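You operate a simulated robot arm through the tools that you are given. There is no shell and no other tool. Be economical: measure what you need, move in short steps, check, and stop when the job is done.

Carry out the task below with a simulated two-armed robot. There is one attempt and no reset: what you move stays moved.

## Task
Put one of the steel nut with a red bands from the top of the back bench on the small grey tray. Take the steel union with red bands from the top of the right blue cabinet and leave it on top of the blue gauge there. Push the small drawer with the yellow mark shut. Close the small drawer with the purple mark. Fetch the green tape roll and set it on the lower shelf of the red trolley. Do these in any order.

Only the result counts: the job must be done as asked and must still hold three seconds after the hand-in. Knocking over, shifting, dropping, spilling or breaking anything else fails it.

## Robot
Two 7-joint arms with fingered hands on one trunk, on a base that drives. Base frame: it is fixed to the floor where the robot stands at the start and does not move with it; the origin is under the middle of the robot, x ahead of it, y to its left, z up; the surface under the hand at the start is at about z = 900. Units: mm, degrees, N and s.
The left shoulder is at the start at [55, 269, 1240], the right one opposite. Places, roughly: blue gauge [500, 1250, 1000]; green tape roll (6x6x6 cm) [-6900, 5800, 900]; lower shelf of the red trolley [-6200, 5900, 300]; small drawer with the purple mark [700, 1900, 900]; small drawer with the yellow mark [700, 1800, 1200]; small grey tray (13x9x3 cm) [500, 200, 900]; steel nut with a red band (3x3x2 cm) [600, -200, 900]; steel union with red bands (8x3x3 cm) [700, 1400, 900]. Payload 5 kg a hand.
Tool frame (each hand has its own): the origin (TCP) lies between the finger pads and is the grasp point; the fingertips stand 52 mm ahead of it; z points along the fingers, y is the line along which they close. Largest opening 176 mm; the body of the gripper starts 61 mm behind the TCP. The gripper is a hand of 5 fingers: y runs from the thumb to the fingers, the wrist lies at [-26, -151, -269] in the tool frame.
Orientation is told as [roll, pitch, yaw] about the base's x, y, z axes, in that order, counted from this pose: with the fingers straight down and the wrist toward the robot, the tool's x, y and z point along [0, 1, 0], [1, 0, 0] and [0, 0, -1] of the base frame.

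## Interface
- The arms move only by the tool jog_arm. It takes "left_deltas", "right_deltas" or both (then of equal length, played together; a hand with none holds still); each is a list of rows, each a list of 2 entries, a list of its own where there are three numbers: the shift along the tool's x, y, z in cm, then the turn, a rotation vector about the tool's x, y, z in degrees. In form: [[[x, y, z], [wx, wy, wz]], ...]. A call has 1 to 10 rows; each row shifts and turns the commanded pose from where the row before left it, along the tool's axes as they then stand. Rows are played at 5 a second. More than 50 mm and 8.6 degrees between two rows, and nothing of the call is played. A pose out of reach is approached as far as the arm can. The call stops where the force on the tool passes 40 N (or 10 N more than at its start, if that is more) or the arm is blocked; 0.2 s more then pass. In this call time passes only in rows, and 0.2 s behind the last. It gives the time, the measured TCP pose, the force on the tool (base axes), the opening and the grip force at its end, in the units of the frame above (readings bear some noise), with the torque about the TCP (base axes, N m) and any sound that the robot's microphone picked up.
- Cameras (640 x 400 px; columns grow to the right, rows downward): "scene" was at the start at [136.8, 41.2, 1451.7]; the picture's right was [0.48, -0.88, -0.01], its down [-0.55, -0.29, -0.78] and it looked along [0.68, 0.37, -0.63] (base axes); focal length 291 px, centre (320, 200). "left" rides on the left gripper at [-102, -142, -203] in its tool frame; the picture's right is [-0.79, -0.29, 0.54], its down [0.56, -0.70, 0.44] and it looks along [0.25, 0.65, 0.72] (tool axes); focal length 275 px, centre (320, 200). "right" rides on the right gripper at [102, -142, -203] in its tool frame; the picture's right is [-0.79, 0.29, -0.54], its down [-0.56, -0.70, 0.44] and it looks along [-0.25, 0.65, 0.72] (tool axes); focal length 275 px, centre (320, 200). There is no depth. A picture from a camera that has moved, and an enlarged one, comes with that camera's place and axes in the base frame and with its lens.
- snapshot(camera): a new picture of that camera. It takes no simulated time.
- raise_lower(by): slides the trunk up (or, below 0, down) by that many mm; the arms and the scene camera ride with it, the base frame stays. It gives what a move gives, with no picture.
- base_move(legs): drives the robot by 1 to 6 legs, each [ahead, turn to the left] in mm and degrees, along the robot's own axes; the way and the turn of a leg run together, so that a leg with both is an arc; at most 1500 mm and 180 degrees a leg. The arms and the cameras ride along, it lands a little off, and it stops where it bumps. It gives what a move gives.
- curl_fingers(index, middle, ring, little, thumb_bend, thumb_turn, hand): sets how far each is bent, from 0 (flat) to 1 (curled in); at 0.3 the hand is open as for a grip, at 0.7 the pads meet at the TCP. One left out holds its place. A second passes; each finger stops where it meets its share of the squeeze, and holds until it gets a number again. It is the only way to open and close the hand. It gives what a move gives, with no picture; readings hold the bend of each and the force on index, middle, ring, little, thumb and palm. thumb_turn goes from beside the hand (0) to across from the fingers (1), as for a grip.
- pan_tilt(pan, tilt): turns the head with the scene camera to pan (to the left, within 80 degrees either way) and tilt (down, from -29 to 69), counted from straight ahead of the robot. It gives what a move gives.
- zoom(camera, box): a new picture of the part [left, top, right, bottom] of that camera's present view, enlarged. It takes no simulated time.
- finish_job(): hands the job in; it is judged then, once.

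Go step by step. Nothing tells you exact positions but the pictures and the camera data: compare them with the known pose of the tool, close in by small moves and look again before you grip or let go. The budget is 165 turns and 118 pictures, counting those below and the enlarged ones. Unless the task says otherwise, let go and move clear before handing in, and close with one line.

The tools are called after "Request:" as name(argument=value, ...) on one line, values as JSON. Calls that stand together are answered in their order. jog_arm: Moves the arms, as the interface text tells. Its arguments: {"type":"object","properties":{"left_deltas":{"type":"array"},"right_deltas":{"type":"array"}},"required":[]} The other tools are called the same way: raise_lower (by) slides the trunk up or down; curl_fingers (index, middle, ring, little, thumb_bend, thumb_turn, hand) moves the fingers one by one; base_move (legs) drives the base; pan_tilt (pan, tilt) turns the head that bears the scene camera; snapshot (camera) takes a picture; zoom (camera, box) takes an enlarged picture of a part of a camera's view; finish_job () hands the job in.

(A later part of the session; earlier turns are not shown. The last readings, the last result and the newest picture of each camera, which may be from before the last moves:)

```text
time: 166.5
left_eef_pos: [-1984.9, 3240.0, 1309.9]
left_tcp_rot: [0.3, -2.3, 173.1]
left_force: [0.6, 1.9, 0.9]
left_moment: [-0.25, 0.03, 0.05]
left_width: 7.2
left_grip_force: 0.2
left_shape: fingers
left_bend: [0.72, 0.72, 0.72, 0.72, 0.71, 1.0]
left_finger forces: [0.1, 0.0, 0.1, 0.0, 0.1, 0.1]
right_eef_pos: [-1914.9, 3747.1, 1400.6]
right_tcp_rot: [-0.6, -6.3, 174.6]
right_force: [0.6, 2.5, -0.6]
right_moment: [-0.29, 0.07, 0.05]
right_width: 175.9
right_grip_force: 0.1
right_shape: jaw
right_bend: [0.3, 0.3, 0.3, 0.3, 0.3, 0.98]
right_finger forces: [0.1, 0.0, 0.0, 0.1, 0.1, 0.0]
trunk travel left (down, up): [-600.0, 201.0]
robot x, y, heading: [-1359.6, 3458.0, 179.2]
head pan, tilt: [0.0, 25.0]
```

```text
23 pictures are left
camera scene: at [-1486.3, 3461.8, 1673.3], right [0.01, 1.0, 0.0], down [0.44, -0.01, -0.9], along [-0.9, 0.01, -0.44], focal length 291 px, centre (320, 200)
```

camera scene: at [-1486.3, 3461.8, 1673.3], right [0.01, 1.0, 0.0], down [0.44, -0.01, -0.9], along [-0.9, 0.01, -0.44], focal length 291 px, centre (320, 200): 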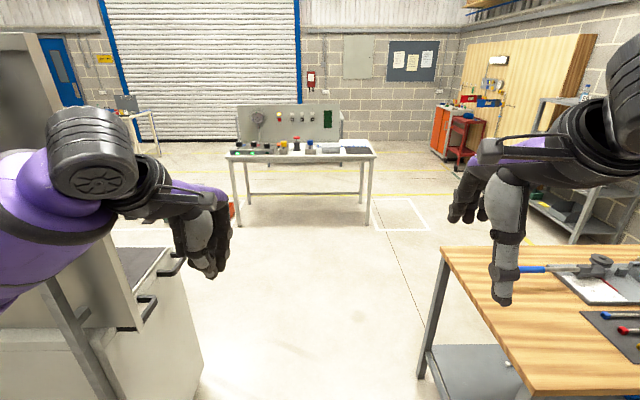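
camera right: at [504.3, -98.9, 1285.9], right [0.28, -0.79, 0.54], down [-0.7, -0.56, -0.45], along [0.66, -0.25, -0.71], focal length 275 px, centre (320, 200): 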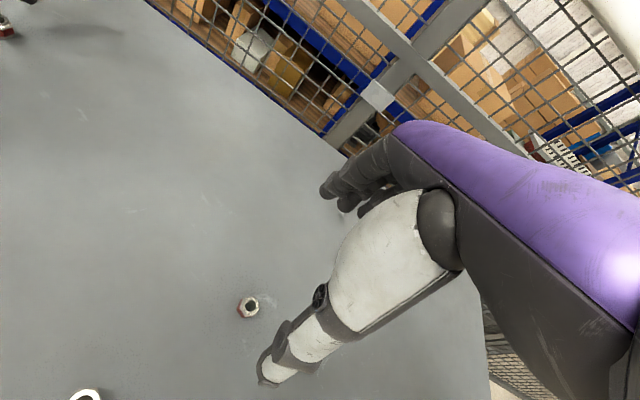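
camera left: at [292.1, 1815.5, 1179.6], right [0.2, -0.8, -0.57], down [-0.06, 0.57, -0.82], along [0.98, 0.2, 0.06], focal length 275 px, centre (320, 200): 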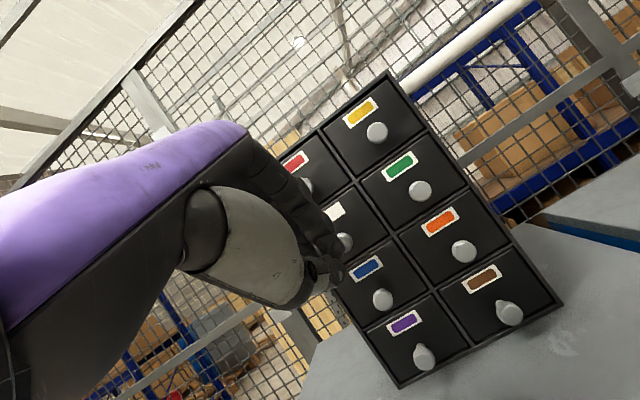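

Table corner ≈[-2562, 4026], machine edge ≈ y 2915. I pass between them, bearing slightly right.

Request:
base_move(legs=[[0, -4]])

Request:
base_move(legs=[[1500, 0]])

```text
time: 167.1
left_eef_pos: [-1932.4, 3242.1, 1328.3]
left_tcp_rot: [-1.1, -4.6, 171.9]
left_force: [1.5, -1.3, 0.6]
left_moment: [0.1, 0.25, -0.02]
left_width: 7.3
left_grip_force: 0.0
left_shape: fingers
left_bend: [0.72, 0.72, 0.72, 0.72, 0.71, 1.0]
left_finger forces: [0.1, 0.1, 0.0, 0.0, 0.0, 0.0]
right_eef_pos: [-1862.4, 3734.4, 1420.5]
right_tcp_rot: [0.4, -8.4, 174.9]
right_force: [2.4, -1.4, 0.0]
right_moment: [0.08, 0.33, -0.08]
right_width: 175.7
right_grip_force: 0.1
right_shape: jaw
right_bend: [0.3, 0.3, 0.3, 0.3, 0.3, 0.97]
right_finger forces: [0.0, 0.0, 0.1, 0.1, 0.0, 0.0]
trunk travel left (down, up): [-600.0, 201.0]
robot x, y, heading: [-1357.7, 3457.3, 179.6]
head pan, tilt: [0.0, 25.0]
stopped in leg 1: the force on the tool passed its limit at 107 N (the readings are from after the stop); the commanded pose is now the measured one
```

```text
time: 170.2
left_eef_pos: [-2126.0, 3239.1, 1343.9]
left_tcp_rot: [-0.3, -6.1, 172.7]
left_force: [-0.8, -3.1, -3.3]
left_moment: [0.59, -0.14, -0.3]
left_width: 7.1
left_grip_force: 0.2
left_shape: fingers
left_bend: [0.72, 0.72, 0.72, 0.72, 0.71, 1.0]
left_finger forces: [0.0, 0.0, 0.1, 0.1, 0.0, 0.1]
right_eef_pos: [-2062.2, 3739.9, 1442.2]
right_tcp_rot: [-0.2, -8.0, 174.7]
right_force: [2.3, -0.8, -0.3]
right_moment: [0.24, 0.2, -0.19]
right_width: 175.8
right_grip_force: 0.1
right_shape: jaw
right_bend: [0.3, 0.3, 0.3, 0.3, 0.3, 0.98]
right_finger forces: [0.0, 0.0, 0.0, 0.0, 0.1, 0.0]
trunk travel left (down, up): [-600.0, 201.0]
robot x, y, heading: [-1591.1, 3459.2, 179.8]
head pan, tilt: [0.0, 25.0]
stopped in leg 1: the robot was blocked; the commanded pose is now the measured one
```

No obstacle explains the stop; the pinched left fingers may be adding internal forces. I open both hands normally and retry with shorter legs.

Request:
curl_fingers(hand="left", index=0.4, middle=0.4, ring=0.4, little=0.4, thumb_bend=0.4)

Request:
snapshot(camera="scene")

```text
time: 171.2
left_eef_pos: [-2125.4, 3245.5, 1338.2]
left_tcp_rot: [-0.9, -5.8, 172.1]
left_force: [1.0, 1.9, -5.0]
left_moment: [-0.14, 0.21, 0.03]
left_width: 143.4
left_grip_force: 0.1
left_shape: fingers
left_bend: [0.4, 0.4, 0.4, 0.4, 0.4, 0.99]
left_finger forces: [0.0, 0.1, 0.1, 0.0, 0.1, 0.0]
right_eef_pos: [-2062.3, 3740.2, 1437.6]
right_tcp_rot: [0.7, -8.6, 174.0]
right_force: [-0.2, 1.4, -0.9]
right_moment: [-0.09, -0.03, 0.02]
right_width: 176.0
right_grip_force: 0.0
right_shape: jaw
right_bend: [0.3, 0.3, 0.3, 0.3, 0.3, 0.98]
right_finger forces: [0.1, 0.0, 0.1, 0.0, 0.0, 0.1]
trunk travel left (down, up): [-600.0, 201.0]
robot x, y, heading: [-1590.7, 3462.2, 179.7]
head pan, tilt: [0.0, 25.0]
```

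```text
22 pictures are left
camera scene: at [-1707.8, 3463.6, 1673.9], right [0.0, 1.0, 0.0], down [0.43, 0.0, -0.9], along [-0.9, 0.0, -0.43], focal length 291 px, centre (320, 200)
```

scene: 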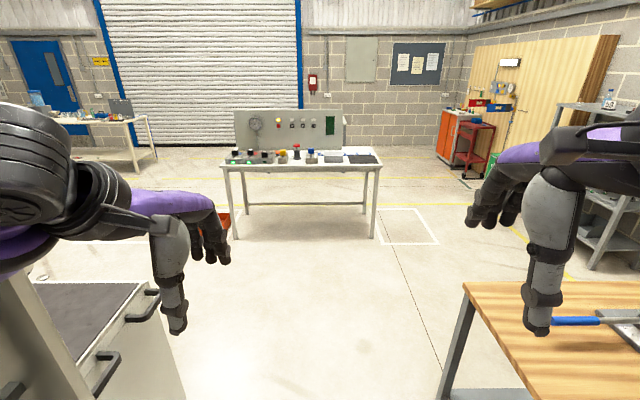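

The left elbow likely met the edge of the grey machine (≈[-2080, 2930]). I bring both arms inward/forward to narrow the robot, back up, and take a line nearer the table.

Request:
base_move(legs=[[-250, 0]])

Request:
jog_arm(left_deltas=[[[-2.4, 3, 0], [1, 0, 0]], [[-2.4, 3, 0], [1, 0, 0]], [[-2.4, 3, 0], [1, 0, 0]], [[-2.4, 3, 0], [1, 0, 0]], [[-2.4, 3, 0], [1, 0, 0]], [[0, 0, 0], [0, 0, 7]], [[0, 0, 0], [0, 0, 0]]], right_deltas=[[[1.6, 3, 1], [1, 0, 0]], [[1.6, 3, 1], [1, 0, 0]], [[1.6, 3, 1], [1, 0, 0]], [[1.6, 3, 1], [1, 0, 0]], [[1.6, 3, 1], [1, 0, 0]], [[0, 0, 0], [2, 0, 5]], [[0, 0, 0], [0, 0, 0]]])

Request:
base_move(legs=[[0, -15]])

```text
time: 173.5
left_eef_pos: [-1882.3, 3240.3, 1337.0]
left_tcp_rot: [-1.1, -5.6, 172.1]
left_force: [0.6, -0.5, -0.6]
left_moment: [0.05, 0.05, -0.03]
left_width: 143.5
left_grip_force: 0.1
left_shape: fingers
left_bend: [0.4, 0.4, 0.4, 0.4, 0.4, 0.99]
left_finger forces: [0.0, 0.1, 0.0, 0.1, 0.1, 0.1]
right_eef_pos: [-1821.2, 3737.9, 1435.0]
right_tcp_rot: [0.5, -8.3, 173.9]
right_force: [0.6, 0.0, 0.5]
right_moment: [0.03, 0.07, -0.02]
right_width: 176.1
right_grip_force: 0.0
right_shape: jaw
right_bend: [0.3, 0.3, 0.3, 0.3, 0.3, 0.98]
right_finger forces: [0.0, 0.0, 0.0, 0.0, 0.1, 0.0]
trunk travel left (down, up): [-600.0, 201.0]
robot x, y, heading: [-1341.1, 3459.7, 179.7]
head pan, tilt: [0.0, 25.0]
```

```text
time: 175.1
left_eef_pos: [-2000.6, 3383.0, 1355.6]
left_tcp_rot: [-0.9, -1.4, 164.9]
left_force: [-0.8, 2.2, -0.6]
left_moment: [-0.23, -0.16, -0.01]
left_width: 143.5
left_grip_force: 0.0
left_shape: fingers
left_bend: [0.4, 0.4, 0.4, 0.4, 0.4, 0.99]
left_finger forces: [0.0, 0.0, 0.0, 0.0, 0.1, 0.2]
right_eef_pos: [-1967.9, 3678.2, 1409.9]
right_tcp_rot: [0.9, -1.9, 168.9]
right_force: [-1.1, 2.5, -1.4]
right_moment: [-0.24, -0.16, 0.06]
right_width: 176.1
right_grip_force: 0.0
right_shape: jaw
right_bend: [0.3, 0.3, 0.3, 0.3, 0.3, 0.97]
right_finger forces: [0.0, 0.0, 0.0, 0.0, 0.0, 0.0]
trunk travel left (down, up): [-600.0, 201.0]
robot x, y, heading: [-1340.0, 3459.5, 179.5]
head pan, tilt: [0.0, 25.0]
```

```text
time: 176.7
left_eef_pos: [-1996.2, 3550.7, 1356.8]
left_tcp_rot: [-0.9, -1.5, 149.9]
left_force: [-1.2, -2.9, 0.4]
left_moment: [0.33, 0.02, -0.01]
left_width: 143.3
left_grip_force: 0.1
left_shape: fingers
left_bend: [0.4, 0.4, 0.4, 0.4, 0.4, 0.99]
left_finger forces: [0.1, 0.1, 0.0, 0.0, 0.1, 0.0]
right_eef_pos: [-1887.7, 3825.6, 1412.4]
right_tcp_rot: [0.7, -2.1, 153.9]
right_force: [0.3, -3.4, 0.7]
right_moment: [0.36, -0.03, -0.09]
right_width: 176.0
right_grip_force: 0.1
right_shape: jaw
right_bend: [0.3, 0.3, 0.3, 0.3, 0.3, 0.98]
right_finger forces: [0.0, 0.1, 0.0, 0.0, 0.0, 0.0]
trunk travel left (down, up): [-600.0, 201.0]
robot x, y, heading: [-1341.1, 3453.3, 164.8]
head pan, tilt: [0.0, 25.0]
```

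Arms are now narrower. I drive the short diagonal to y≈3600.

Request:
base_move(legs=[[540, 0]])

Request:
base_move(legs=[[0, 15]])

Request:
base_move(legs=[[1100, 0]])

```text
time: 180.8
left_eef_pos: [-2505.1, 3689.7, 1364.7]
left_tcp_rot: [-0.8, -2.2, 150.1]
left_force: [-0.6, 0.7, -0.4]
left_moment: [0.0, -0.05, 0.01]
left_width: 143.5
left_grip_force: 0.1
left_shape: fingers
left_bend: [0.4, 0.4, 0.4, 0.4, 0.4, 0.99]
left_finger forces: [0.1, 0.0, 0.0, 0.0, 0.0, 0.0]
right_eef_pos: [-2396.0, 3964.9, 1418.2]
right_tcp_rot: [0.8, -2.8, 154.1]
right_force: [-0.6, 0.5, 0.2]
right_moment: [0.0, -0.04, 0.01]
right_width: 176.0
right_grip_force: 0.0
right_shape: jaw
right_bend: [0.3, 0.3, 0.3, 0.3, 0.3, 0.98]
right_finger forces: [0.1, 0.0, 0.0, 0.1, 0.1, 0.0]
trunk travel left (down, up): [-600.0, 201.0]
robot x, y, heading: [-1867.2, 3597.7, 164.8]
head pan, tilt: [0.0, 25.0]
```

```text
time: 182.5
left_eef_pos: [-2487.9, 3526.7, 1375.0]
left_tcp_rot: [-0.2, -2.9, 165.1]
left_force: [2.2, 5.4, 1.4]
left_moment: [-0.64, 0.14, 0.1]
left_width: 143.7
left_grip_force: 0.0
left_shape: fingers
left_bend: [0.4, 0.4, 0.4, 0.4, 0.4, 0.99]
left_finger forces: [0.0, 0.0, 0.0, 0.0, 0.0, 0.0]
right_eef_pos: [-2453.2, 3821.1, 1426.6]
right_tcp_rot: [1.2, -3.8, 169.2]
right_force: [0.7, 4.7, -0.6]
right_moment: [-0.64, 0.15, 0.09]
right_width: 176.0
right_grip_force: 0.1
right_shape: jaw
right_bend: [0.3, 0.3, 0.3, 0.3, 0.3, 0.98]
right_finger forces: [0.0, 0.0, 0.0, 0.0, 0.1, 0.0]
trunk travel left (down, up): [-600.0, 201.0]
robot x, y, heading: [-1870.0, 3601.9, 180.3]
head pan, tilt: [0.0, 25.0]
```

```text
time: 190.1
left_eef_pos: [-3573.8, 3526.3, 1381.8]
left_tcp_rot: [-1.0, -4.1, 164.5]
left_force: [0.0, 0.0, -0.1]
left_moment: [0.03, -0.03, -0.01]
left_width: 143.8
left_grip_force: 0.1
left_shape: fingers
left_bend: [0.4, 0.4, 0.4, 0.4, 0.4, 0.99]
left_finger forces: [0.0, 0.1, 0.1, 0.1, 0.0, 0.0]
right_eef_pos: [-3537.9, 3816.3, 1433.4]
right_tcp_rot: [1.4, -4.5, 169.4]
right_force: [0.3, 1.0, -0.1]
right_moment: [-0.03, 0.0, 0.0]
right_width: 176.2
right_grip_force: 0.0
right_shape: jaw
right_bend: [0.3, 0.3, 0.3, 0.3, 0.3, 0.98]
right_finger forces: [0.0, 0.0, 0.0, 0.0, 0.1, 0.1]
trunk travel left (down, up): [-600.0, 201.0]
robot x, y, heading: [-2966.5, 3606.3, 180.1]
head pan, tilt: [0.0, 25.0]
```

Through the gap. Next diagonal to clear the desk, then west toward the chest.

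Request:
base_move(legs=[[0, -55]])

Request:
base_move(legs=[[1100, 0]])

Request:
base_move(legs=[[0, 50]])

Request:
pan_tilt(pan=-15, tilt=20)

Request:
snapshot(camera="scene")

```text
time: 194.2
left_eef_pos: [-3372.6, 4037.2, 1392.1]
left_tcp_rot: [-0.9, -5.0, 109.8]
left_force: [-1.2, -0.7, 0.4]
left_moment: [0.11, -0.11, -0.02]
left_width: 143.7
left_grip_force: 0.1
left_shape: fingers
left_bend: [0.4, 0.4, 0.4, 0.4, 0.4, 0.99]
left_finger forces: [0.0, 0.0, 0.0, 0.0, 0.1, 0.0]
right_eef_pos: [-3115.3, 4176.3, 1442.1]
right_tcp_rot: [1.3, -5.3, 114.6]
right_force: [-1.1, -1.5, 0.3]
right_moment: [0.16, -0.16, -0.06]
right_width: 175.8
right_grip_force: 0.0
right_shape: jaw
right_bend: [0.3, 0.3, 0.3, 0.3, 0.3, 0.98]
right_finger forces: [0.1, 0.1, 0.0, 0.1, 0.0, 0.0]
trunk travel left (down, up): [-600.0, 201.0]
robot x, y, heading: [-2981.5, 3600.2, 125.0]
head pan, tilt: [0.0, 25.0]
```

```text
time: 194.9
left_eef_pos: [-3331.8, 4007.0, 1402.1]
left_tcp_rot: [-1.2, -6.2, 109.9]
left_force: [-0.3, 2.3, -0.9]
left_moment: [-0.16, -0.04, -0.05]
left_width: 143.6
left_grip_force: 0.1
left_shape: fingers
left_bend: [0.4, 0.4, 0.4, 0.4, 0.4, 0.99]
left_finger forces: [0.0, 0.1, 0.1, 0.0, 0.0, 0.0]
right_eef_pos: [-3075.3, 4141.4, 1450.7]
right_tcp_rot: [1.5, -6.4, 115.1]
right_force: [1.3, 3.2, -1.6]
right_moment: [-0.21, 0.27, 0.08]
right_width: 175.9
right_grip_force: 0.0
right_shape: jaw
right_bend: [0.3, 0.3, 0.3, 0.3, 0.3, 0.97]
right_finger forces: [0.0, 0.0, 0.1, 0.1, 0.1, 0.0]
trunk travel left (down, up): [-600.0, 201.0]
robot x, y, heading: [-2983.4, 3594.8, 125.3]
head pan, tilt: [0.0, 25.0]
stopped in leg 1: the force on the tool passed its limit at 100 N (the readings are from after the stop); the commanded pose is now the measured one
```

```text
time: 198.7
left_eef_pos: [-3528.5, 3576.3, 1399.0]
left_tcp_rot: [-0.7, -5.8, 161.1]
left_force: [-3.9, -1.9, -2.3]
left_moment: [0.3, -0.58, -0.22]
left_width: 143.6
left_grip_force: 0.0
left_shape: fingers
left_bend: [0.4, 0.4, 0.4, 0.4, 0.4, 0.99]
left_finger forces: [0.0, 0.0, 0.0, 0.1, 0.1, 0.0]
right_eef_pos: [-3465.9, 3866.1, 1451.0]
right_tcp_rot: [1.3, -6.2, 165.4]
right_force: [-4.9, -2.6, -1.2]
right_moment: [0.24, -0.55, 0.01]
right_width: 175.9
right_grip_force: 0.0
right_shape: jaw
right_bend: [0.3, 0.3, 0.3, 0.3, 0.3, 0.97]
right_finger forces: [0.0, 0.0, 0.0, 0.0, 0.1, 0.1]
trunk travel left (down, up): [-600.0, 201.0]
robot x, y, heading: [-2978.0, 3613.0, 175.8]
head pan, tilt: [0.0, 25.0]
```

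```text
time: 199.5
left_eef_pos: [-3497.5, 3573.2, 1412.1]
left_tcp_rot: [-0.2, -7.1, 161.0]
left_force: [4.7, -4.4, 2.4]
left_moment: [0.51, 0.6, 0.05]
left_width: 143.5
left_grip_force: 0.1
left_shape: fingers
left_bend: [0.4, 0.4, 0.4, 0.4, 0.4, 0.99]
left_finger forces: [0.1, 0.0, 0.0, 0.1, 0.0, 0.0]
right_eef_pos: [-3433.6, 3863.1, 1463.0]
right_tcp_rot: [1.5, -7.6, 165.5]
right_force: [4.7, -5.4, 3.1]
right_moment: [0.6, 0.55, -0.23]
right_width: 176.0
right_grip_force: 0.1
right_shape: jaw
right_bend: [0.3, 0.3, 0.3, 0.3, 0.3, 0.98]
right_finger forces: [0.1, 0.1, 0.1, 0.0, 0.0, 0.0]
trunk travel left (down, up): [-600.0, 201.0]
robot x, y, heading: [-2980.2, 3612.4, 175.5]
head pan, tilt: [-15.0, 20.0]
```

```text
21 pictures are left
camera scene: at [-3096.4, 3640.9, 1682.2], right [0.33, 0.94, 0.01], down [0.33, -0.11, -0.94], along [-0.88, 0.31, -0.35], focal length 291 px, centre (320, 200)
```

scene: 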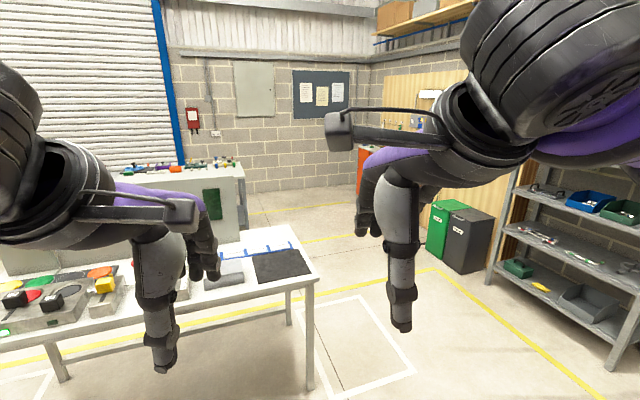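

That stop again came from starting to drive while the arms were still swinging. I turn again, let things settle, then drive.

Request:
base_move(legs=[[0, -50]])

Request:
curl_fingers(hand="left", index=0.42)

Request:
base_move(legs=[[1150, 0]])

```text
time: 203.3
left_eef_pos: [-3348.1, 3991.0, 1409.1]
left_tcp_rot: [-0.3, -6.8, 111.2]
left_force: [-0.7, -1.0, -0.3]
left_moment: [0.12, -0.15, -0.01]
left_width: 143.4
left_grip_force: 0.0
left_shape: fingers
left_bend: [0.4, 0.4, 0.4, 0.4, 0.4, 0.99]
left_finger forces: [0.1, 0.0, 0.0, 0.1, 0.0, 0.0]
right_eef_pos: [-3084.0, 4131.0, 1458.3]
right_tcp_rot: [1.6, -7.2, 115.5]
right_force: [-1.3, 0.2, 0.0]
right_moment: [0.1, -0.11, -0.02]
right_width: 175.6
right_grip_force: 0.1
right_shape: jaw
right_bend: [0.3, 0.3, 0.3, 0.3, 0.3, 0.98]
right_finger forces: [0.1, 0.0, 0.0, 0.0, 0.0, 0.0]
trunk travel left (down, up): [-600.0, 201.0]
robot x, y, heading: [-2988.2, 3608.4, 125.7]
head pan, tilt: [-15.0, 20.0]
```

```text
time: 204.3
left_eef_pos: [-3335.6, 3980.4, 1414.9]
left_tcp_rot: [-0.9, -7.6, 110.6]
left_force: [-3.1, 0.2, -1.0]
left_moment: [-0.04, -0.32, -0.11]
left_width: 139.3
left_grip_force: 0.1
left_shape: fingers
left_bend: [0.42, 0.4, 0.4, 0.4, 0.4, 0.99]
left_finger forces: [0.0, 0.0, 0.1, 0.1, 0.1, 0.0]
right_eef_pos: [-3075.4, 4116.6, 1463.1]
right_tcp_rot: [1.7, -7.8, 115.5]
right_force: [-2.9, 1.2, -1.1]
right_moment: [-0.1, -0.34, -0.06]
right_width: 175.9
right_grip_force: 0.1
right_shape: jaw
right_bend: [0.3, 0.3, 0.3, 0.3, 0.3, 0.97]
right_finger forces: [0.0, 0.0, 0.1, 0.1, 0.0, 0.1]
trunk travel left (down, up): [-600.0, 201.0]
robot x, y, heading: [-2990.3, 3609.1, 125.3]
head pan, tilt: [-15.0, 20.0]
```

```text
time: 212.2
left_eef_pos: [-4008.7, 4913.1, 1415.6]
left_tcp_rot: [0.0, -7.6, 111.4]
left_force: [0.0, 2.1, -0.3]
left_moment: [-0.1, 0.01, 0.0]
left_width: 139.3
left_grip_force: 0.1
left_shape: fingers
left_bend: [0.42, 0.4, 0.4, 0.4, 0.4, 0.99]
left_finger forces: [0.1, 0.0, 0.0, 0.1, 0.1, 0.0]
right_eef_pos: [-3745.3, 5053.6, 1463.9]
right_tcp_rot: [1.7, -8.0, 115.7]
right_force: [1.0, 1.7, -0.5]
right_moment: [-0.1, 0.01, 0.01]
right_width: 175.9
right_grip_force: 0.0
right_shape: jaw
right_bend: [0.3, 0.3, 0.3, 0.3, 0.3, 0.98]
right_finger forces: [0.1, 0.0, 0.0, 0.1, 0.0, 0.1]
trunk travel left (down, up): [-600.0, 201.0]
robot x, y, heading: [-3658.5, 4544.9, 125.7]
head pan, tilt: [-15.0, 20.0]
```

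Request:
base_move(legs=[[0, 51]])

Request:
pan_tilt(pan=-12, tilt=22)

Request:
snapshot(camera="scene")

```text
time: 216.1
left_eef_pos: [-4150.2, 4500.4, 1421.1]
left_tcp_rot: [0.3, -8.3, 162.6]
left_force: [-0.6, -0.2, -0.1]
left_moment: [0.13, -0.05, -0.06]
left_width: 138.8
left_grip_force: 0.0
left_shape: fingers
left_bend: [0.42, 0.4, 0.4, 0.4, 0.4, 0.99]
left_finger forces: [0.0, 0.1, 0.0, 0.0, 0.1, 0.0]
right_eef_pos: [-4094.0, 4796.0, 1469.0]
right_tcp_rot: [1.8, -8.7, 166.9]
right_force: [-0.7, -0.5, -0.1]
right_moment: [0.12, -0.01, -0.05]
right_width: 175.9
right_grip_force: 0.1
right_shape: jaw
right_bend: [0.3, 0.3, 0.3, 0.3, 0.3, 0.98]
right_finger forces: [0.1, 0.0, 0.0, 0.0, 0.0, 0.0]
trunk travel left (down, up): [-600.0, 201.0]
robot x, y, heading: [-3662.9, 4555.5, 176.9]
head pan, tilt: [-15.0, 20.0]
```

```text
time: 216.7
left_eef_pos: [-4130.6, 4503.7, 1426.9]
left_tcp_rot: [-0.2, -9.0, 162.1]
left_force: [-1.3, -1.2, -0.3]
left_moment: [0.1, -0.14, -0.07]
left_width: 139.0
left_grip_force: 0.1
left_shape: fingers
left_bend: [0.42, 0.4, 0.4, 0.4, 0.4, 0.99]
left_finger forces: [0.1, 0.0, 0.1, 0.1, 0.1, 0.0]
right_eef_pos: [-4076.7, 4796.9, 1474.1]
right_tcp_rot: [2.0, -9.4, 166.9]
right_force: [-1.5, -0.6, 0.2]
right_moment: [0.03, -0.16, -0.01]
right_width: 176.0
right_grip_force: 0.1
right_shape: jaw
right_bend: [0.3, 0.3, 0.3, 0.3, 0.3, 0.98]
right_finger forces: [0.0, 0.0, 0.0, 0.1, 0.1, 0.0]
trunk travel left (down, up): [-600.0, 201.0]
robot x, y, heading: [-3662.8, 4554.2, 177.0]
head pan, tilt: [-12.0, 22.0]
```

```text
20 pictures are left
camera scene: at [-3789.6, 4580.3, 1677.7], right [0.26, 0.97, 0.0], down [0.38, -0.1, -0.92], along [-0.89, 0.24, -0.39], focal length 291 px, centre (320, 200)
```

scene: 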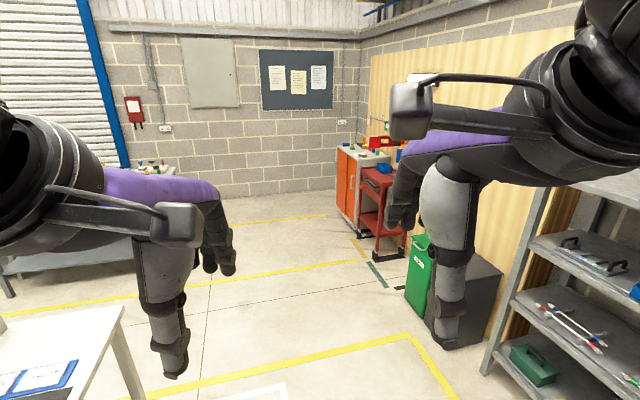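

The way west is clear; chest front is at y≈5760, trolley front at y≈5790 spanning x≈-6480…-6020. I drive to about [-6560, 4700].

Request:
base_move(legs=[[1450, 0], [1430, 0]])

Request:
base_move(legs=[[0, -87]])

Request:
pan_tilt(pan=0, tilt=30)

Request:
snapshot(camera="scene")

```text
time: 236.0
left_eef_pos: [-7017.2, 4658.5, 1427.4]
left_tcp_rot: [0.0, -9.1, 162.4]
left_force: [-0.2, -0.3, -0.3]
left_moment: [0.03, -0.03, -0.06]
left_width: 139.2
left_grip_force: 0.0
left_shape: fingers
left_bend: [0.42, 0.4, 0.4, 0.4, 0.4, 0.99]
left_finger forces: [0.1, 0.0, 0.0, 0.0, 0.0, 0.1]
right_eef_pos: [-6961.0, 4952.4, 1473.2]
right_tcp_rot: [1.8, -9.5, 167.1]
right_force: [-0.2, -1.5, -1.0]
right_moment: [0.04, 0.0, -0.03]
right_width: 176.0
right_grip_force: 0.0
right_shape: jaw
right_bend: [0.3, 0.3, 0.3, 0.3, 0.3, 0.98]
right_finger forces: [0.1, 0.0, 0.1, 0.0, 0.0, 0.1]
trunk travel left (down, up): [-600.0, 201.0]
robot x, y, heading: [-6545.4, 4713.5, 177.5]
head pan, tilt: [-12.0, 22.0]
```

```text
time: 242.1
left_eef_pos: [-6629.1, 5159.8, 1432.7]
left_tcp_rot: [0.1, -9.9, 75.8]
left_force: [-0.1, 0.8, -0.1]
left_moment: [-0.01, -0.04, 0.01]
left_width: 139.4
left_grip_force: 0.2
left_shape: fingers
left_bend: [0.42, 0.4, 0.4, 0.4, 0.4, 0.99]
left_finger forces: [0.1, 0.1, 0.1, 0.1, 0.1, 0.0]
right_eef_pos: [-6335.8, 5126.2, 1486.8]
right_tcp_rot: [1.2, -8.7, 80.1]
right_force: [0.0, 0.5, 0.8]
right_moment: [-0.03, -0.03, 0.0]
right_width: 175.9
right_grip_force: 0.0
right_shape: jaw
right_bend: [0.3, 0.3, 0.3, 0.3, 0.3, 0.97]
right_finger forces: [0.1, 0.0, 0.0, 0.0, 0.1, 0.0]
trunk travel left (down, up): [-600.0, 201.0]
robot x, y, heading: [-6556.5, 4712.2, 90.5]
head pan, tilt: [-12.0, 22.0]
```

```text
time: 242.8
left_eef_pos: [-6621.5, 5136.4, 1440.8]
left_tcp_rot: [0.4, -10.8, 75.2]
left_force: [3.0, -3.4, 1.2]
left_moment: [0.35, 0.4, 0.19]
left_width: 139.3
left_grip_force: 0.0
left_shape: fingers
left_bend: [0.42, 0.4, 0.4, 0.4, 0.4, 0.99]
left_finger forces: [0.1, 0.0, 0.0, 0.0, 0.0, 0.1]
right_eef_pos: [-6328.9, 5103.9, 1493.3]
right_tcp_rot: [1.7, -9.7, 80.0]
right_force: [3.5, -2.6, 0.3]
right_moment: [0.35, 0.34, 0.07]
right_width: 176.0
right_grip_force: 0.1
right_shape: jaw
right_bend: [0.3, 0.3, 0.3, 0.3, 0.3, 0.97]
right_finger forces: [0.0, 0.1, 0.0, 0.1, 0.1, 0.0]
trunk travel left (down, up): [-600.0, 201.0]
robot x, y, heading: [-6565.4, 4712.9, 90.5]
head pan, tilt: [0.0, 30.0]
```

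```text
19 pictures are left
camera scene: at [-6556.6, 4836.0, 1665.8], right [1.0, 0.01, 0.0], down [0.0, -0.51, -0.86], along [-0.01, 0.86, -0.51], focal length 291 px, centre (320, 200)
```

scene: 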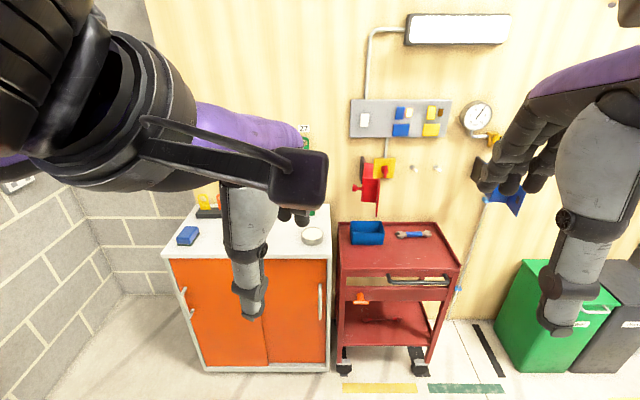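

I'm in front of the chest and trolley: lower shelf spans about x -6456…-6032, y 5720…5980, with room below the drawer. The left hand hides part of the chest top, so I use the left camera to find the tape.

Request:
jog_arm(left_deltas=[[[4.5, 0, 0], [2, 0, 4]], [[4.5, 0, 0], [2, 0, 4]], [[4.5, 0, 0], [2, 0, 4]], [[4.5, 0, 0], [2, 0, 3]], [[4.5, 0, 0], [0, 0, 0]], [[0, 0, 0], [0, 0, 0]]])

Request:
snapshot(camera="scene")

```text
time: 244.2
left_eef_pos: [-6836.5, 5227.3, 1444.1]
left_tcp_rot: [2.2, -2.1, 60.9]
left_force: [1.2, 1.2, 0.6]
left_moment: [-0.08, 0.17, -0.01]
left_width: 138.9
left_grip_force: 0.1
left_shape: fingers
left_bend: [0.42, 0.4, 0.4, 0.4, 0.4, 0.99]
left_finger forces: [0.1, 0.0, 0.0, 0.0, 0.0, 0.0]
right_eef_pos: [-6332.9, 5110.2, 1489.9]
right_tcp_rot: [1.2, -9.5, 80.2]
right_force: [1.2, 1.8, -1.1]
right_moment: [-0.09, 0.17, 0.06]
right_width: 175.8
right_grip_force: 0.0
right_shape: jaw
right_bend: [0.3, 0.3, 0.3, 0.3, 0.3, 0.97]
right_finger forces: [0.0, 0.0, 0.1, 0.0, 0.0, 0.0]
trunk travel left (down, up): [-600.0, 201.0]
robot x, y, heading: [-6563.9, 4711.1, 90.5]
head pan, tilt: [0.0, 30.0]
```

```text
18 pictures are left
camera scene: at [-6560.0, 4841.8, 1665.2], right [1.0, 0.01, 0.0], down [0.0, -0.51, -0.86], along [-0.01, 0.86, -0.51], focal length 291 px, centre (320, 200)
```

scene: 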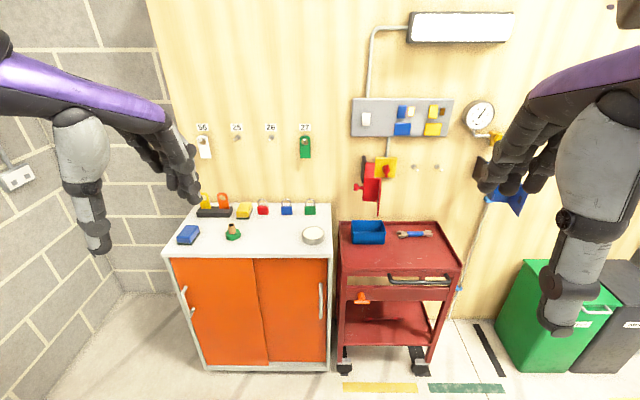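

Request:
zoom(camera="scene", box=[165, 180, 345, 290])

```text
3.56 times, centred on (255, 235) of scene
camera zoom: at [-6560.0, 4841.8, 1665.2], right [1.0, 0.01, 0.0], down [0.0, -0.51, -0.86], along [-0.01, 0.86, -0.51], focal length 1035 px, centre (551, 76)
```

zoom: 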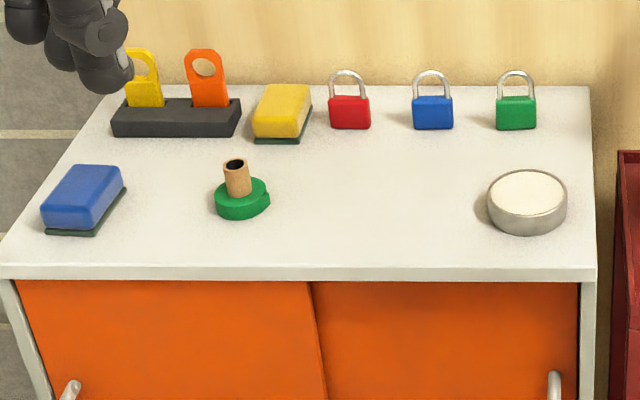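

The green tape roll is a low green ring with a cardboard core standing up, at about [-6940, 5824], core top ≈ z 958 — I can grip the core. I drive 300 mm closer, straighten the hand, and shape the grip.

Request:
base_move(legs=[[300, 0]])

Request:
curl_fingers(hand="left", index=0.6, middle=0.6, ring=1.0, little=1.0, thumb_bend=0.54)

Request:
jog_arm(left_deltas=[[[2, 2, 3], [0, 0, -7]], [[2, 2, 3], [0, 0, -7]], [[2, 2, 3], [-2, 0, -7]], [[0, 2, 3], [-2, 0, -7]], [[0, 2, 3], [-2, 0, 0]], [[0, 0, 3], [-2, 0, 0]], [[0, 0, 3], [0, 0, 0]], [[0, 0, 0], [0, 0, 0]]])

```text
time: 246.8
left_eef_pos: [-6840.5, 5525.6, 1445.3]
left_tcp_rot: [2.2, -2.1, 60.8]
left_force: [-0.1, 0.3, -0.6]
left_moment: [-0.11, 0.04, -0.01]
left_width: 139.1
left_grip_force: 0.1
left_shape: fingers
left_bend: [0.42, 0.4, 0.4, 0.4, 0.4, 0.99]
left_finger forces: [0.1, 0.0, 0.0, 0.0, 0.0, 0.1]
right_eef_pos: [-6336.0, 5408.7, 1491.9]
right_tcp_rot: [1.3, -9.5, 80.1]
right_force: [-0.5, -0.1, 0.3]
right_moment: [-0.1, 0.01, 0.03]
right_width: 175.9
right_grip_force: 0.1
right_shape: jaw
right_bend: [0.3, 0.3, 0.3, 0.3, 0.3, 0.98]
right_finger forces: [0.0, 0.1, 0.0, 0.0, 0.0, 0.0]
trunk travel left (down, up): [-600.0, 201.0]
robot x, y, heading: [-6567.9, 5010.9, 90.4]
head pan, tilt: [0.0, 30.0]
```

```text
time: 247.0
left_eef_pos: [-6843.7, 5478.2, 1457.3]
left_tcp_rot: [3.0, -3.5, 61.2]
left_force: [-1.9, -8.2, 1.0]
left_moment: [0.85, 0.04, 0.24]
left_width: 68.5
left_grip_force: 0.0
left_shape: fingers
left_bend: [0.6, 0.6, 0.66, 0.67, 0.54, 1.0]
left_finger forces: [0.0, 0.0, 0.0, 0.0, 0.1, 0.0]
right_eef_pos: [-6338.7, 5362.2, 1510.0]
right_tcp_rot: [2.6, -9.8, 78.6]
right_force: [-1.7, -5.8, 2.2]
right_moment: [0.64, -0.17, -0.16]
right_width: 176.1
right_grip_force: 0.0
right_shape: jaw
right_bend: [0.3, 0.3, 0.3, 0.3, 0.3, 0.98]
right_finger forces: [0.0, 0.0, 0.0, 0.0, 0.1, 0.0]
trunk travel left (down, up): [-600.0, 201.0]
robot x, y, heading: [-6569.8, 5014.4, 90.5]
head pan, tilt: [0.0, 30.0]
stopped (right hand): the force on the tool passed its limit at 90 N (the readings are from after the stop); the commanded pose is now the measured one
```

```text
time: 248.8
left_eef_pos: [-6874.4, 5628.0, 1258.5]
left_tcp_rot: [0.5, -11.9, 89.1]
left_force: [-0.1, -1.6, 1.0]
left_moment: [0.19, 0.08, 0.05]
left_width: 68.5
left_grip_force: 0.1
left_shape: fingers
left_bend: [0.6, 0.6, 1.0, 1.0, 0.54, 1.0]
left_finger forces: [0.0, 0.0, 0.0, 0.1, 0.0, 0.0]
right_eef_pos: [-6337.2, 5369.5, 1507.7]
right_tcp_rot: [2.5, -9.5, 78.5]
right_force: [0.8, -1.7, 0.6]
right_moment: [0.26, -0.01, -0.03]
right_width: 176.0
right_grip_force: 0.1
right_shape: jaw
right_bend: [0.3, 0.3, 0.3, 0.3, 0.3, 0.98]
right_finger forces: [0.0, 0.0, 0.0, 0.0, 0.0, 0.0]
trunk travel left (down, up): [-600.0, 201.0]
robot x, y, heading: [-6565.3, 5010.1, 90.4]
head pan, tilt: [0.0, 30.0]
```

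Now I bring the hand above the core at about [-6941, 5819], z≈1060, and check with the left camera.

Request:
jog_arm(left_deltas=[[[1.12, 2.43, 3.89], [0, 0, 0]], [[1.12, 2.43, 3.89], [0, 0, 0]], [[1.12, 2.43, 3.89], [0, 0, 0]], [[1.12, 2.43, 3.89], [0, 0, 0]], [[1.12, 2.43, 3.89], [0, 0, 0]], [[1.12, 2.43, 3.89], [0, 0, 0]], [[0, 0, 0], [0, 0, 0]]])

Request:
snapshot(camera="left")

```text
time: 250.4
left_eef_pos: [-6936.8, 5820.3, 1059.1]
left_tcp_rot: [0.4, -11.9, 89.1]
left_force: [0.1, 0.7, -0.2]
left_moment: [0.07, 0.04, 0.06]
left_width: 68.6
left_grip_force: 0.1
left_shape: fingers
left_bend: [0.6, 0.6, 1.0, 1.0, 0.54, 1.0]
left_finger forces: [0.0, 0.0, 0.0, 0.0, 0.0, 0.1]
right_eef_pos: [-6336.9, 5372.0, 1506.5]
right_tcp_rot: [2.5, -9.3, 78.6]
right_force: [1.0, -1.1, -0.3]
right_moment: [0.11, 0.04, 0.0]
right_width: 175.7
right_grip_force: 0.0
right_shape: jaw
right_bend: [0.3, 0.3, 0.3, 0.3, 0.3, 0.98]
right_finger forces: [0.0, 0.0, 0.0, 0.0, 0.0, 0.0]
trunk travel left (down, up): [-600.0, 201.0]
robot x, y, heading: [-6566.4, 5015.4, 90.5]
head pan, tilt: [0.0, 30.0]
```

```text
16 pictures are left
camera left: at [-6837.0, 5636.9, 1227.9], right [0.78, -0.18, -0.59], down [-0.57, -0.59, -0.57], along [-0.25, 0.79, -0.56], focal length 275 px, centre (320, 200)
```

left: 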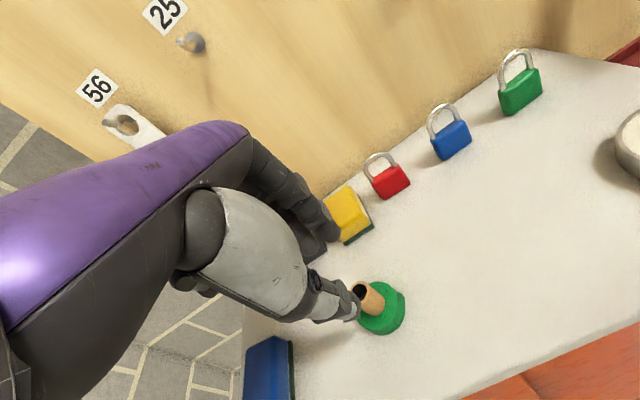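

Core is at about [-6941, 5820]. I level the hand a little, narrow the thumb, and lower part way to check the straddle.

Request:
curl_fingers(hand="left", index=0.61, middle=0.61, thumb_bend=0.57)

Request:
jog_arm(left_deltas=[[[0.4, 0, 0], [8, 0, 0]], [[0, -0.1, 2.0], [0, 0, 0]], [[0, -0.1, 1.8], [0, 0, 0]], [[0, 0, 0], [0, 0, 0]]])

Request:
zoom(camera="left", box=[250, 190, 450, 330])

```text
time: 251.4
left_eef_pos: [-6938.6, 5820.9, 1058.2]
left_tcp_rot: [0.5, -11.9, 89.1]
left_force: [0.1, -0.8, 0.1]
left_moment: [0.03, 0.02, 0.01]
left_width: 62.3
left_grip_force: 0.0
left_shape: fingers
left_bend: [0.61, 0.61, 1.0, 1.0, 0.56, 1.0]
left_finger forces: [0.1, 0.1, 0.0, 0.0, 0.0, 0.0]
right_eef_pos: [-6336.8, 5372.5, 1506.6]
right_tcp_rot: [2.5, -9.3, 78.6]
right_force: [-1.0, -0.1, 0.1]
right_moment: [0.05, -0.04, 0.0]
right_width: 175.9
right_grip_force: 0.0
right_shape: jaw
right_bend: [0.3, 0.3, 0.3, 0.3, 0.3, 0.98]
right_finger forces: [0.1, 0.0, 0.0, 0.0, 0.1, 0.0]
trunk travel left (down, up): [-600.0, 201.0]
robot x, y, heading: [-6566.4, 5011.0, 90.2]
head pan, tilt: [0.0, 30.0]
```

```text
time: 252.4
left_eef_pos: [-6943.1, 5823.4, 1020.3]
left_tcp_rot: [0.4, -4.0, 89.2]
left_force: [-0.3, -0.6, 0.1]
left_moment: [0.06, 0.02, -0.02]
left_width: 62.4
left_grip_force: 0.1
left_shape: fingers
left_bend: [0.61, 0.61, 1.0, 1.0, 0.56, 1.0]
left_finger forces: [0.0, 0.1, 0.0, 0.0, 0.0, 0.0]
right_eef_pos: [-6338.4, 5373.0, 1506.4]
right_tcp_rot: [2.4, -9.4, 78.6]
right_force: [-0.7, -0.3, 0.5]
right_moment: [0.04, 0.04, -0.03]
right_width: 175.9
right_grip_force: 0.1
right_shape: jaw
right_bend: [0.3, 0.3, 0.3, 0.3, 0.3, 0.98]
right_finger forces: [0.0, 0.1, 0.1, 0.0, 0.0, 0.0]
trunk travel left (down, up): [-600.0, 201.0]
robot x, y, heading: [-6566.8, 5012.5, 90.5]
head pan, tilt: [0.0, 30.0]
```

```text
2.86 times, centred on (350, 260) of left
camera zoom: at [-6842.0, 5664.5, 1213.2], right [0.78, -0.26, -0.56], down [-0.57, -0.66, -0.48], along [-0.25, 0.7, -0.67], focal length 786 px, centre (234, 29)
```

zoom: 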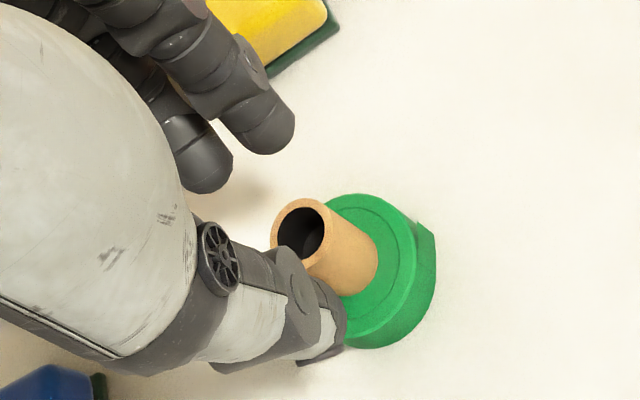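

Straddle looks right. Lowering 26 mm, then close on the core.

Request:
jog_arm(left_deltas=[[[0, -0.3, 1.5], [0, 0, 0]], [[0, -0.08, 1.1], [0, 0, 0]], [[0, 0, 0], [0, 0, 0]]])

Request:
curl_fingers(hand="left", index=0.78, middle=0.78, thumb_bend=0.78)

Request:
zoom(camera="left", box=[250, 190, 450, 330])

```text
time: 253.2
left_eef_pos: [-6942.6, 5821.1, 994.8]
left_tcp_rot: [0.5, -3.9, 89.2]
left_force: [0.0, 0.2, -1.1]
left_moment: [-0.01, 0.05, 0.02]
left_width: 62.1
left_grip_force: 0.1
left_shape: fingers
left_bend: [0.61, 0.61, 1.0, 1.0, 0.56, 1.0]
left_finger forces: [0.1, 0.1, 0.1, 0.0, 0.1, 0.1]
right_eef_pos: [-6337.8, 5373.6, 1504.1]
right_tcp_rot: [2.5, -9.4, 78.6]
right_force: [0.3, 0.1, -1.6]
right_moment: [-0.03, 0.06, 0.06]
right_width: 175.9
right_grip_force: 0.1
right_shape: jaw
right_bend: [0.3, 0.3, 0.3, 0.3, 0.3, 0.98]
right_finger forces: [0.0, 0.1, 0.0, 0.1, 0.0, 0.1]
trunk travel left (down, up): [-600.0, 201.0]
robot x, y, heading: [-6565.5, 5013.6, 90.5]
head pan, tilt: [0.0, 30.0]
```

```text
time: 254.2
left_eef_pos: [-6942.3, 5820.7, 995.6]
left_tcp_rot: [0.5, -3.8, 89.2]
left_force: [-0.8, 0.3, 5.5]
left_moment: [0.1, 0.01, 0.04]
left_width: 32.8
left_grip_force: 22.2
left_shape: fingers
left_bend: [0.6, 0.77, 1.0, 1.0, 0.7, 1.0]
left_finger forces: [18.3, 0.0, 0.0, 0.1, 25.2, 0.0]
right_eef_pos: [-6338.7, 5371.8, 1506.2]
right_tcp_rot: [2.5, -9.3, 78.7]
right_force: [-0.1, 0.1, -0.2]
right_moment: [-0.02, -0.02, 0.0]
right_width: 176.0
right_grip_force: 0.1
right_shape: jaw
right_bend: [0.3, 0.3, 0.3, 0.3, 0.3, 0.98]
right_finger forces: [0.1, 0.0, 0.0, 0.0, 0.1, 0.1]
trunk travel left (down, up): [-600.0, 201.0]
robot x, y, heading: [-6569.0, 5011.1, 90.7]
head pan, tilt: [0.0, 30.0]
```

```text
2.86 times, centred on (350, 260) of left
camera zoom: at [-6842.3, 5662.4, 1188.0], right [0.78, -0.26, -0.56], down [-0.57, -0.66, -0.49], along [-0.25, 0.7, -0.67], focal length 786 px, centre (234, 29)
```

zoom: 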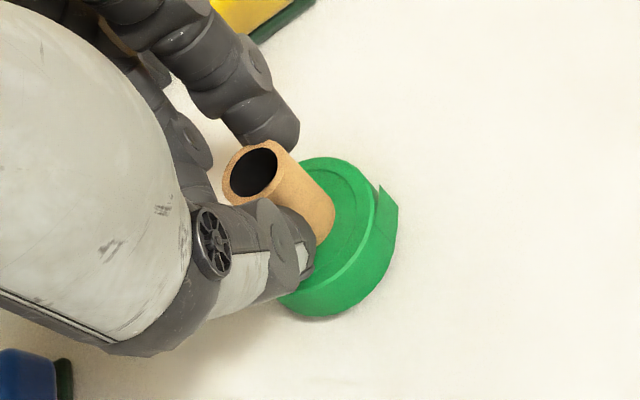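

Only the index caught the core; the middle slipped past its left side. I reopen, shift 10 mm right and a little forward, and close again.

Request:
curl_fingers(hand="left", index=0.57, middle=0.57, thumb_bend=0.57)

Request:
jog_arm(left_deltas=[[[-1.1, 0.8, 0], [0, 0, 0]], [[0, 0, 0], [0, 0, 0]]])

Request:
zoom(camera="left", box=[250, 190, 450, 330])

```text
time: 255.2
left_eef_pos: [-6943.8, 5821.1, 995.0]
left_tcp_rot: [0.3, -3.9, 89.1]
left_force: [0.5, 0.0, 0.0]
left_moment: [0.0, 0.04, -0.02]
left_width: 72.8
left_grip_force: 0.0
left_shape: fingers
left_bend: [0.56, 0.56, 1.0, 1.0, 0.56, 1.0]
left_finger forces: [0.0, 0.0, 0.0, 0.0, 0.1, 0.1]
right_eef_pos: [-6337.8, 5372.8, 1506.1]
right_tcp_rot: [2.4, -9.3, 78.6]
right_force: [0.0, -0.2, 0.0]
right_moment: [0.01, 0.02, -0.01]
right_width: 176.0
right_grip_force: 0.1
right_shape: jaw
right_bend: [0.3, 0.3, 0.3, 0.3, 0.3, 0.98]
right_finger forces: [0.0, 0.0, 0.0, 0.0, 0.1, 0.0]
trunk travel left (down, up): [-600.0, 201.0]
robot x, y, heading: [-6564.9, 5013.9, 90.4]
head pan, tilt: [0.0, 30.0]
```

```text
time: 255.8
left_eef_pos: [-6932.0, 5828.7, 994.6]
left_tcp_rot: [0.4, -3.8, 89.2]
left_force: [-0.6, 0.0, 0.4]
left_moment: [0.06, -0.1, 0.0]
left_width: 73.1
left_grip_force: 0.1
left_shape: fingers
left_bend: [0.56, 0.56, 1.0, 1.0, 0.56, 1.0]
left_finger forces: [0.1, 0.0, 0.0, 0.0, 0.0, 0.1]
right_eef_pos: [-6339.2, 5372.5, 1505.8]
right_tcp_rot: [2.4, -9.3, 78.6]
right_force: [-0.4, -0.5, -0.3]
right_moment: [0.07, -0.11, -0.04]
right_width: 175.8
right_grip_force: 0.2
right_shape: jaw
right_bend: [0.3, 0.3, 0.3, 0.3, 0.3, 0.98]
right_finger forces: [0.1, 0.0, 0.0, 0.1, 0.0, 0.0]
trunk travel left (down, up): [-600.0, 201.0]
robot x, y, heading: [-6562.5, 5012.3, 90.5]
head pan, tilt: [0.0, 30.0]
```

```text
2.86 times, centred on (350, 260) of left
camera zoom: at [-6832.1, 5669.8, 1188.0], right [0.78, -0.26, -0.56], down [-0.57, -0.66, -0.48], along [-0.25, 0.7, -0.67], focal length 786 px, centre (234, 29)
```

zoom: 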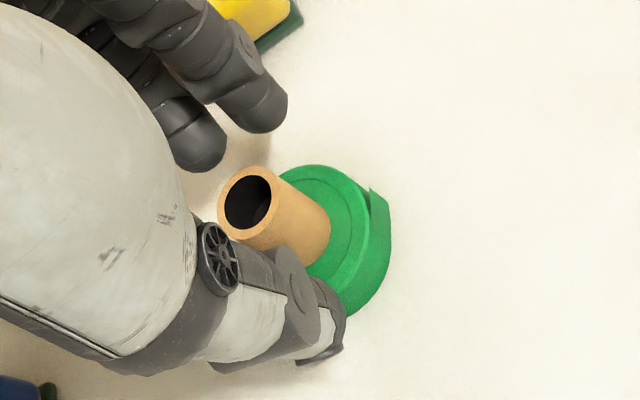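

The core now stands at about [-6935, 5844]; I centre the hand on it and close.

Request:
jog_arm(left_deltas=[[[0.2, 1.3, 0.1], [0, 0, 0]], [[0, 0, 0], [0, 0, 0]]])

Request:
curl_fingers(hand="left", index=0.78, middle=0.78, thumb_bend=0.78)

Request:
zoom(camera="left", box=[250, 190, 450, 330])

```text
time: 256.4
left_eef_pos: [-6932.4, 5841.9, 995.7]
left_tcp_rot: [0.4, -3.8, 89.2]
left_force: [0.5, 0.0, 0.0]
left_moment: [0.03, -0.03, 0.04]
left_width: 73.1
left_grip_force: 0.1
left_shape: fingers
left_bend: [0.56, 0.56, 1.0, 1.0, 0.56, 1.0]
left_finger forces: [0.1, 0.0, 0.0, 0.1, 0.1, 0.1]
right_eef_pos: [-6338.5, 5372.5, 1506.8]
right_tcp_rot: [2.3, -9.2, 78.6]
right_force: [0.1, -0.5, 0.3]
right_moment: [0.06, 0.0, 0.0]
right_width: 176.2
right_grip_force: 0.1
right_shape: jaw
right_bend: [0.3, 0.3, 0.3, 0.3, 0.3, 0.98]
right_finger forces: [0.0, 0.0, 0.0, 0.0, 0.1, 0.0]
trunk travel left (down, up): [-600.0, 201.0]
robot x, y, heading: [-6565.5, 5012.9, 90.7]
head pan, tilt: [0.0, 30.0]
```

```text
time: 257.4
left_eef_pos: [-6933.6, 5842.1, 995.4]
left_tcp_rot: [0.5, -3.7, 89.2]
left_force: [-0.1, -0.3, 0.5]
left_moment: [0.02, 0.0, -0.02]
left_width: 28.3
left_grip_force: 24.9
left_shape: fingers
left_bend: [0.64, 0.67, 1.0, 1.0, 0.69, 1.0]
left_finger forces: [12.9, 10.2, 0.0, 0.1, 26.4, 0.0]
right_eef_pos: [-6337.3, 5372.3, 1506.4]
right_tcp_rot: [2.5, -9.4, 78.6]
right_force: [0.7, -1.1, 0.4]
right_moment: [0.01, 0.03, 0.02]
right_width: 176.2
right_grip_force: 0.0
right_shape: jaw
right_bend: [0.3, 0.3, 0.3, 0.3, 0.3, 0.98]
right_finger forces: [0.0, 0.0, 0.0, 0.0, 0.0, 0.0]
trunk travel left (down, up): [-600.0, 201.0]
robot x, y, heading: [-6562.3, 5007.5, 90.3]
head pan, tilt: [0.0, 30.0]
```

```text
2.86 times, centred on (350, 260) of left
camera zoom: at [-6832.6, 5683.3, 1187.7], right [0.78, -0.26, -0.56], down [-0.57, -0.66, -0.48], along [-0.25, 0.7, -0.67], focal length 786 px, centre (234, 29)
```

zoom: 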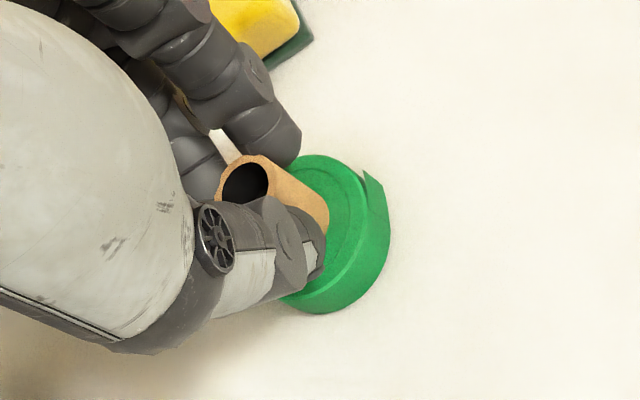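

Solid three-point grip on the core. I lift 140 mm and verify.

Request:
jog_arm(left_deltas=[[[0, 0.1, -2], [0, 0, 0]], [[0, 0.25, -4], [0, 0, 0]], [[0, 0.25, -4], [0, 0, 0]], [[0, 0.25, -4], [0, 0, 0]], [[0, 0, 0], [0, 0, 0]]])

Request:
base_move(legs=[[-200, 0]])

Request:
snapshot(camera="left")

```text
time: 258.6
left_eef_pos: [-6935.6, 5840.7, 1134.9]
left_tcp_rot: [0.4, -3.8, 89.2]
left_force: [-1.3, -0.2, -0.4]
left_moment: [-0.02, -0.11, 0.0]
left_width: 28.2
left_grip_force: 24.9
left_shape: fingers
left_bend: [0.64, 0.67, 1.0, 1.0, 0.69, 1.0]
left_finger forces: [13.0, 10.4, 0.0, 0.0, 26.3, 0.0]
right_eef_pos: [-6339.0, 5374.4, 1505.3]
right_tcp_rot: [2.3, -9.3, 78.5]
right_force: [-1.1, 0.6, -0.2]
right_moment: [-0.06, -0.07, -0.02]
right_width: 175.8
right_grip_force: 0.1
right_shape: jaw
right_bend: [0.3, 0.3, 0.3, 0.3, 0.3, 0.98]
right_finger forces: [0.1, 0.1, 0.1, 0.0, 0.1, 0.0]
trunk travel left (down, up): [-600.0, 201.0]
robot x, y, heading: [-6564.5, 5012.4, 90.7]
head pan, tilt: [0.0, 30.0]
```

```text
time: 260.6
left_eef_pos: [-6931.9, 5638.4, 1134.8]
left_tcp_rot: [0.5, -3.8, 89.2]
left_force: [-0.4, -0.9, 1.1]
left_moment: [0.09, 0.01, 0.04]
left_width: 28.4
left_grip_force: 24.4
left_shape: fingers
left_bend: [0.64, 0.67, 1.0, 1.0, 0.69, 1.0]
left_finger forces: [13.0, 10.4, 0.0, 0.0, 26.3, 0.0]
right_eef_pos: [-6335.4, 5170.1, 1505.6]
right_tcp_rot: [2.5, -9.4, 78.6]
right_force: [0.7, -1.4, 0.5]
right_moment: [0.16, 0.0, -0.02]
right_width: 176.1
right_grip_force: 0.0
right_shape: jaw
right_bend: [0.3, 0.3, 0.3, 0.3, 0.3, 0.98]
right_finger forces: [0.0, 0.1, 0.0, 0.1, 0.1, 0.0]
trunk travel left (down, up): [-600.0, 201.0]
robot x, y, heading: [-6563.7, 4815.4, 90.8]
head pan, tilt: [0.0, 30.0]
```

```text
11 pictures are left
camera left: at [-6831.2, 5479.5, 1328.2], right [0.78, -0.26, -0.56], down [-0.57, -0.66, -0.49], along [-0.25, 0.7, -0.67], focal length 275 px, centre (320, 200)
```

left: 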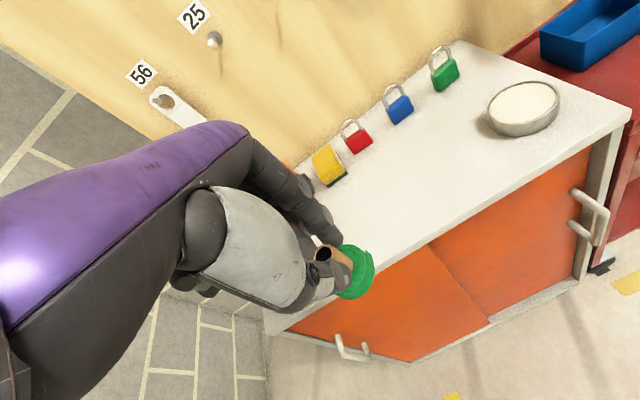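

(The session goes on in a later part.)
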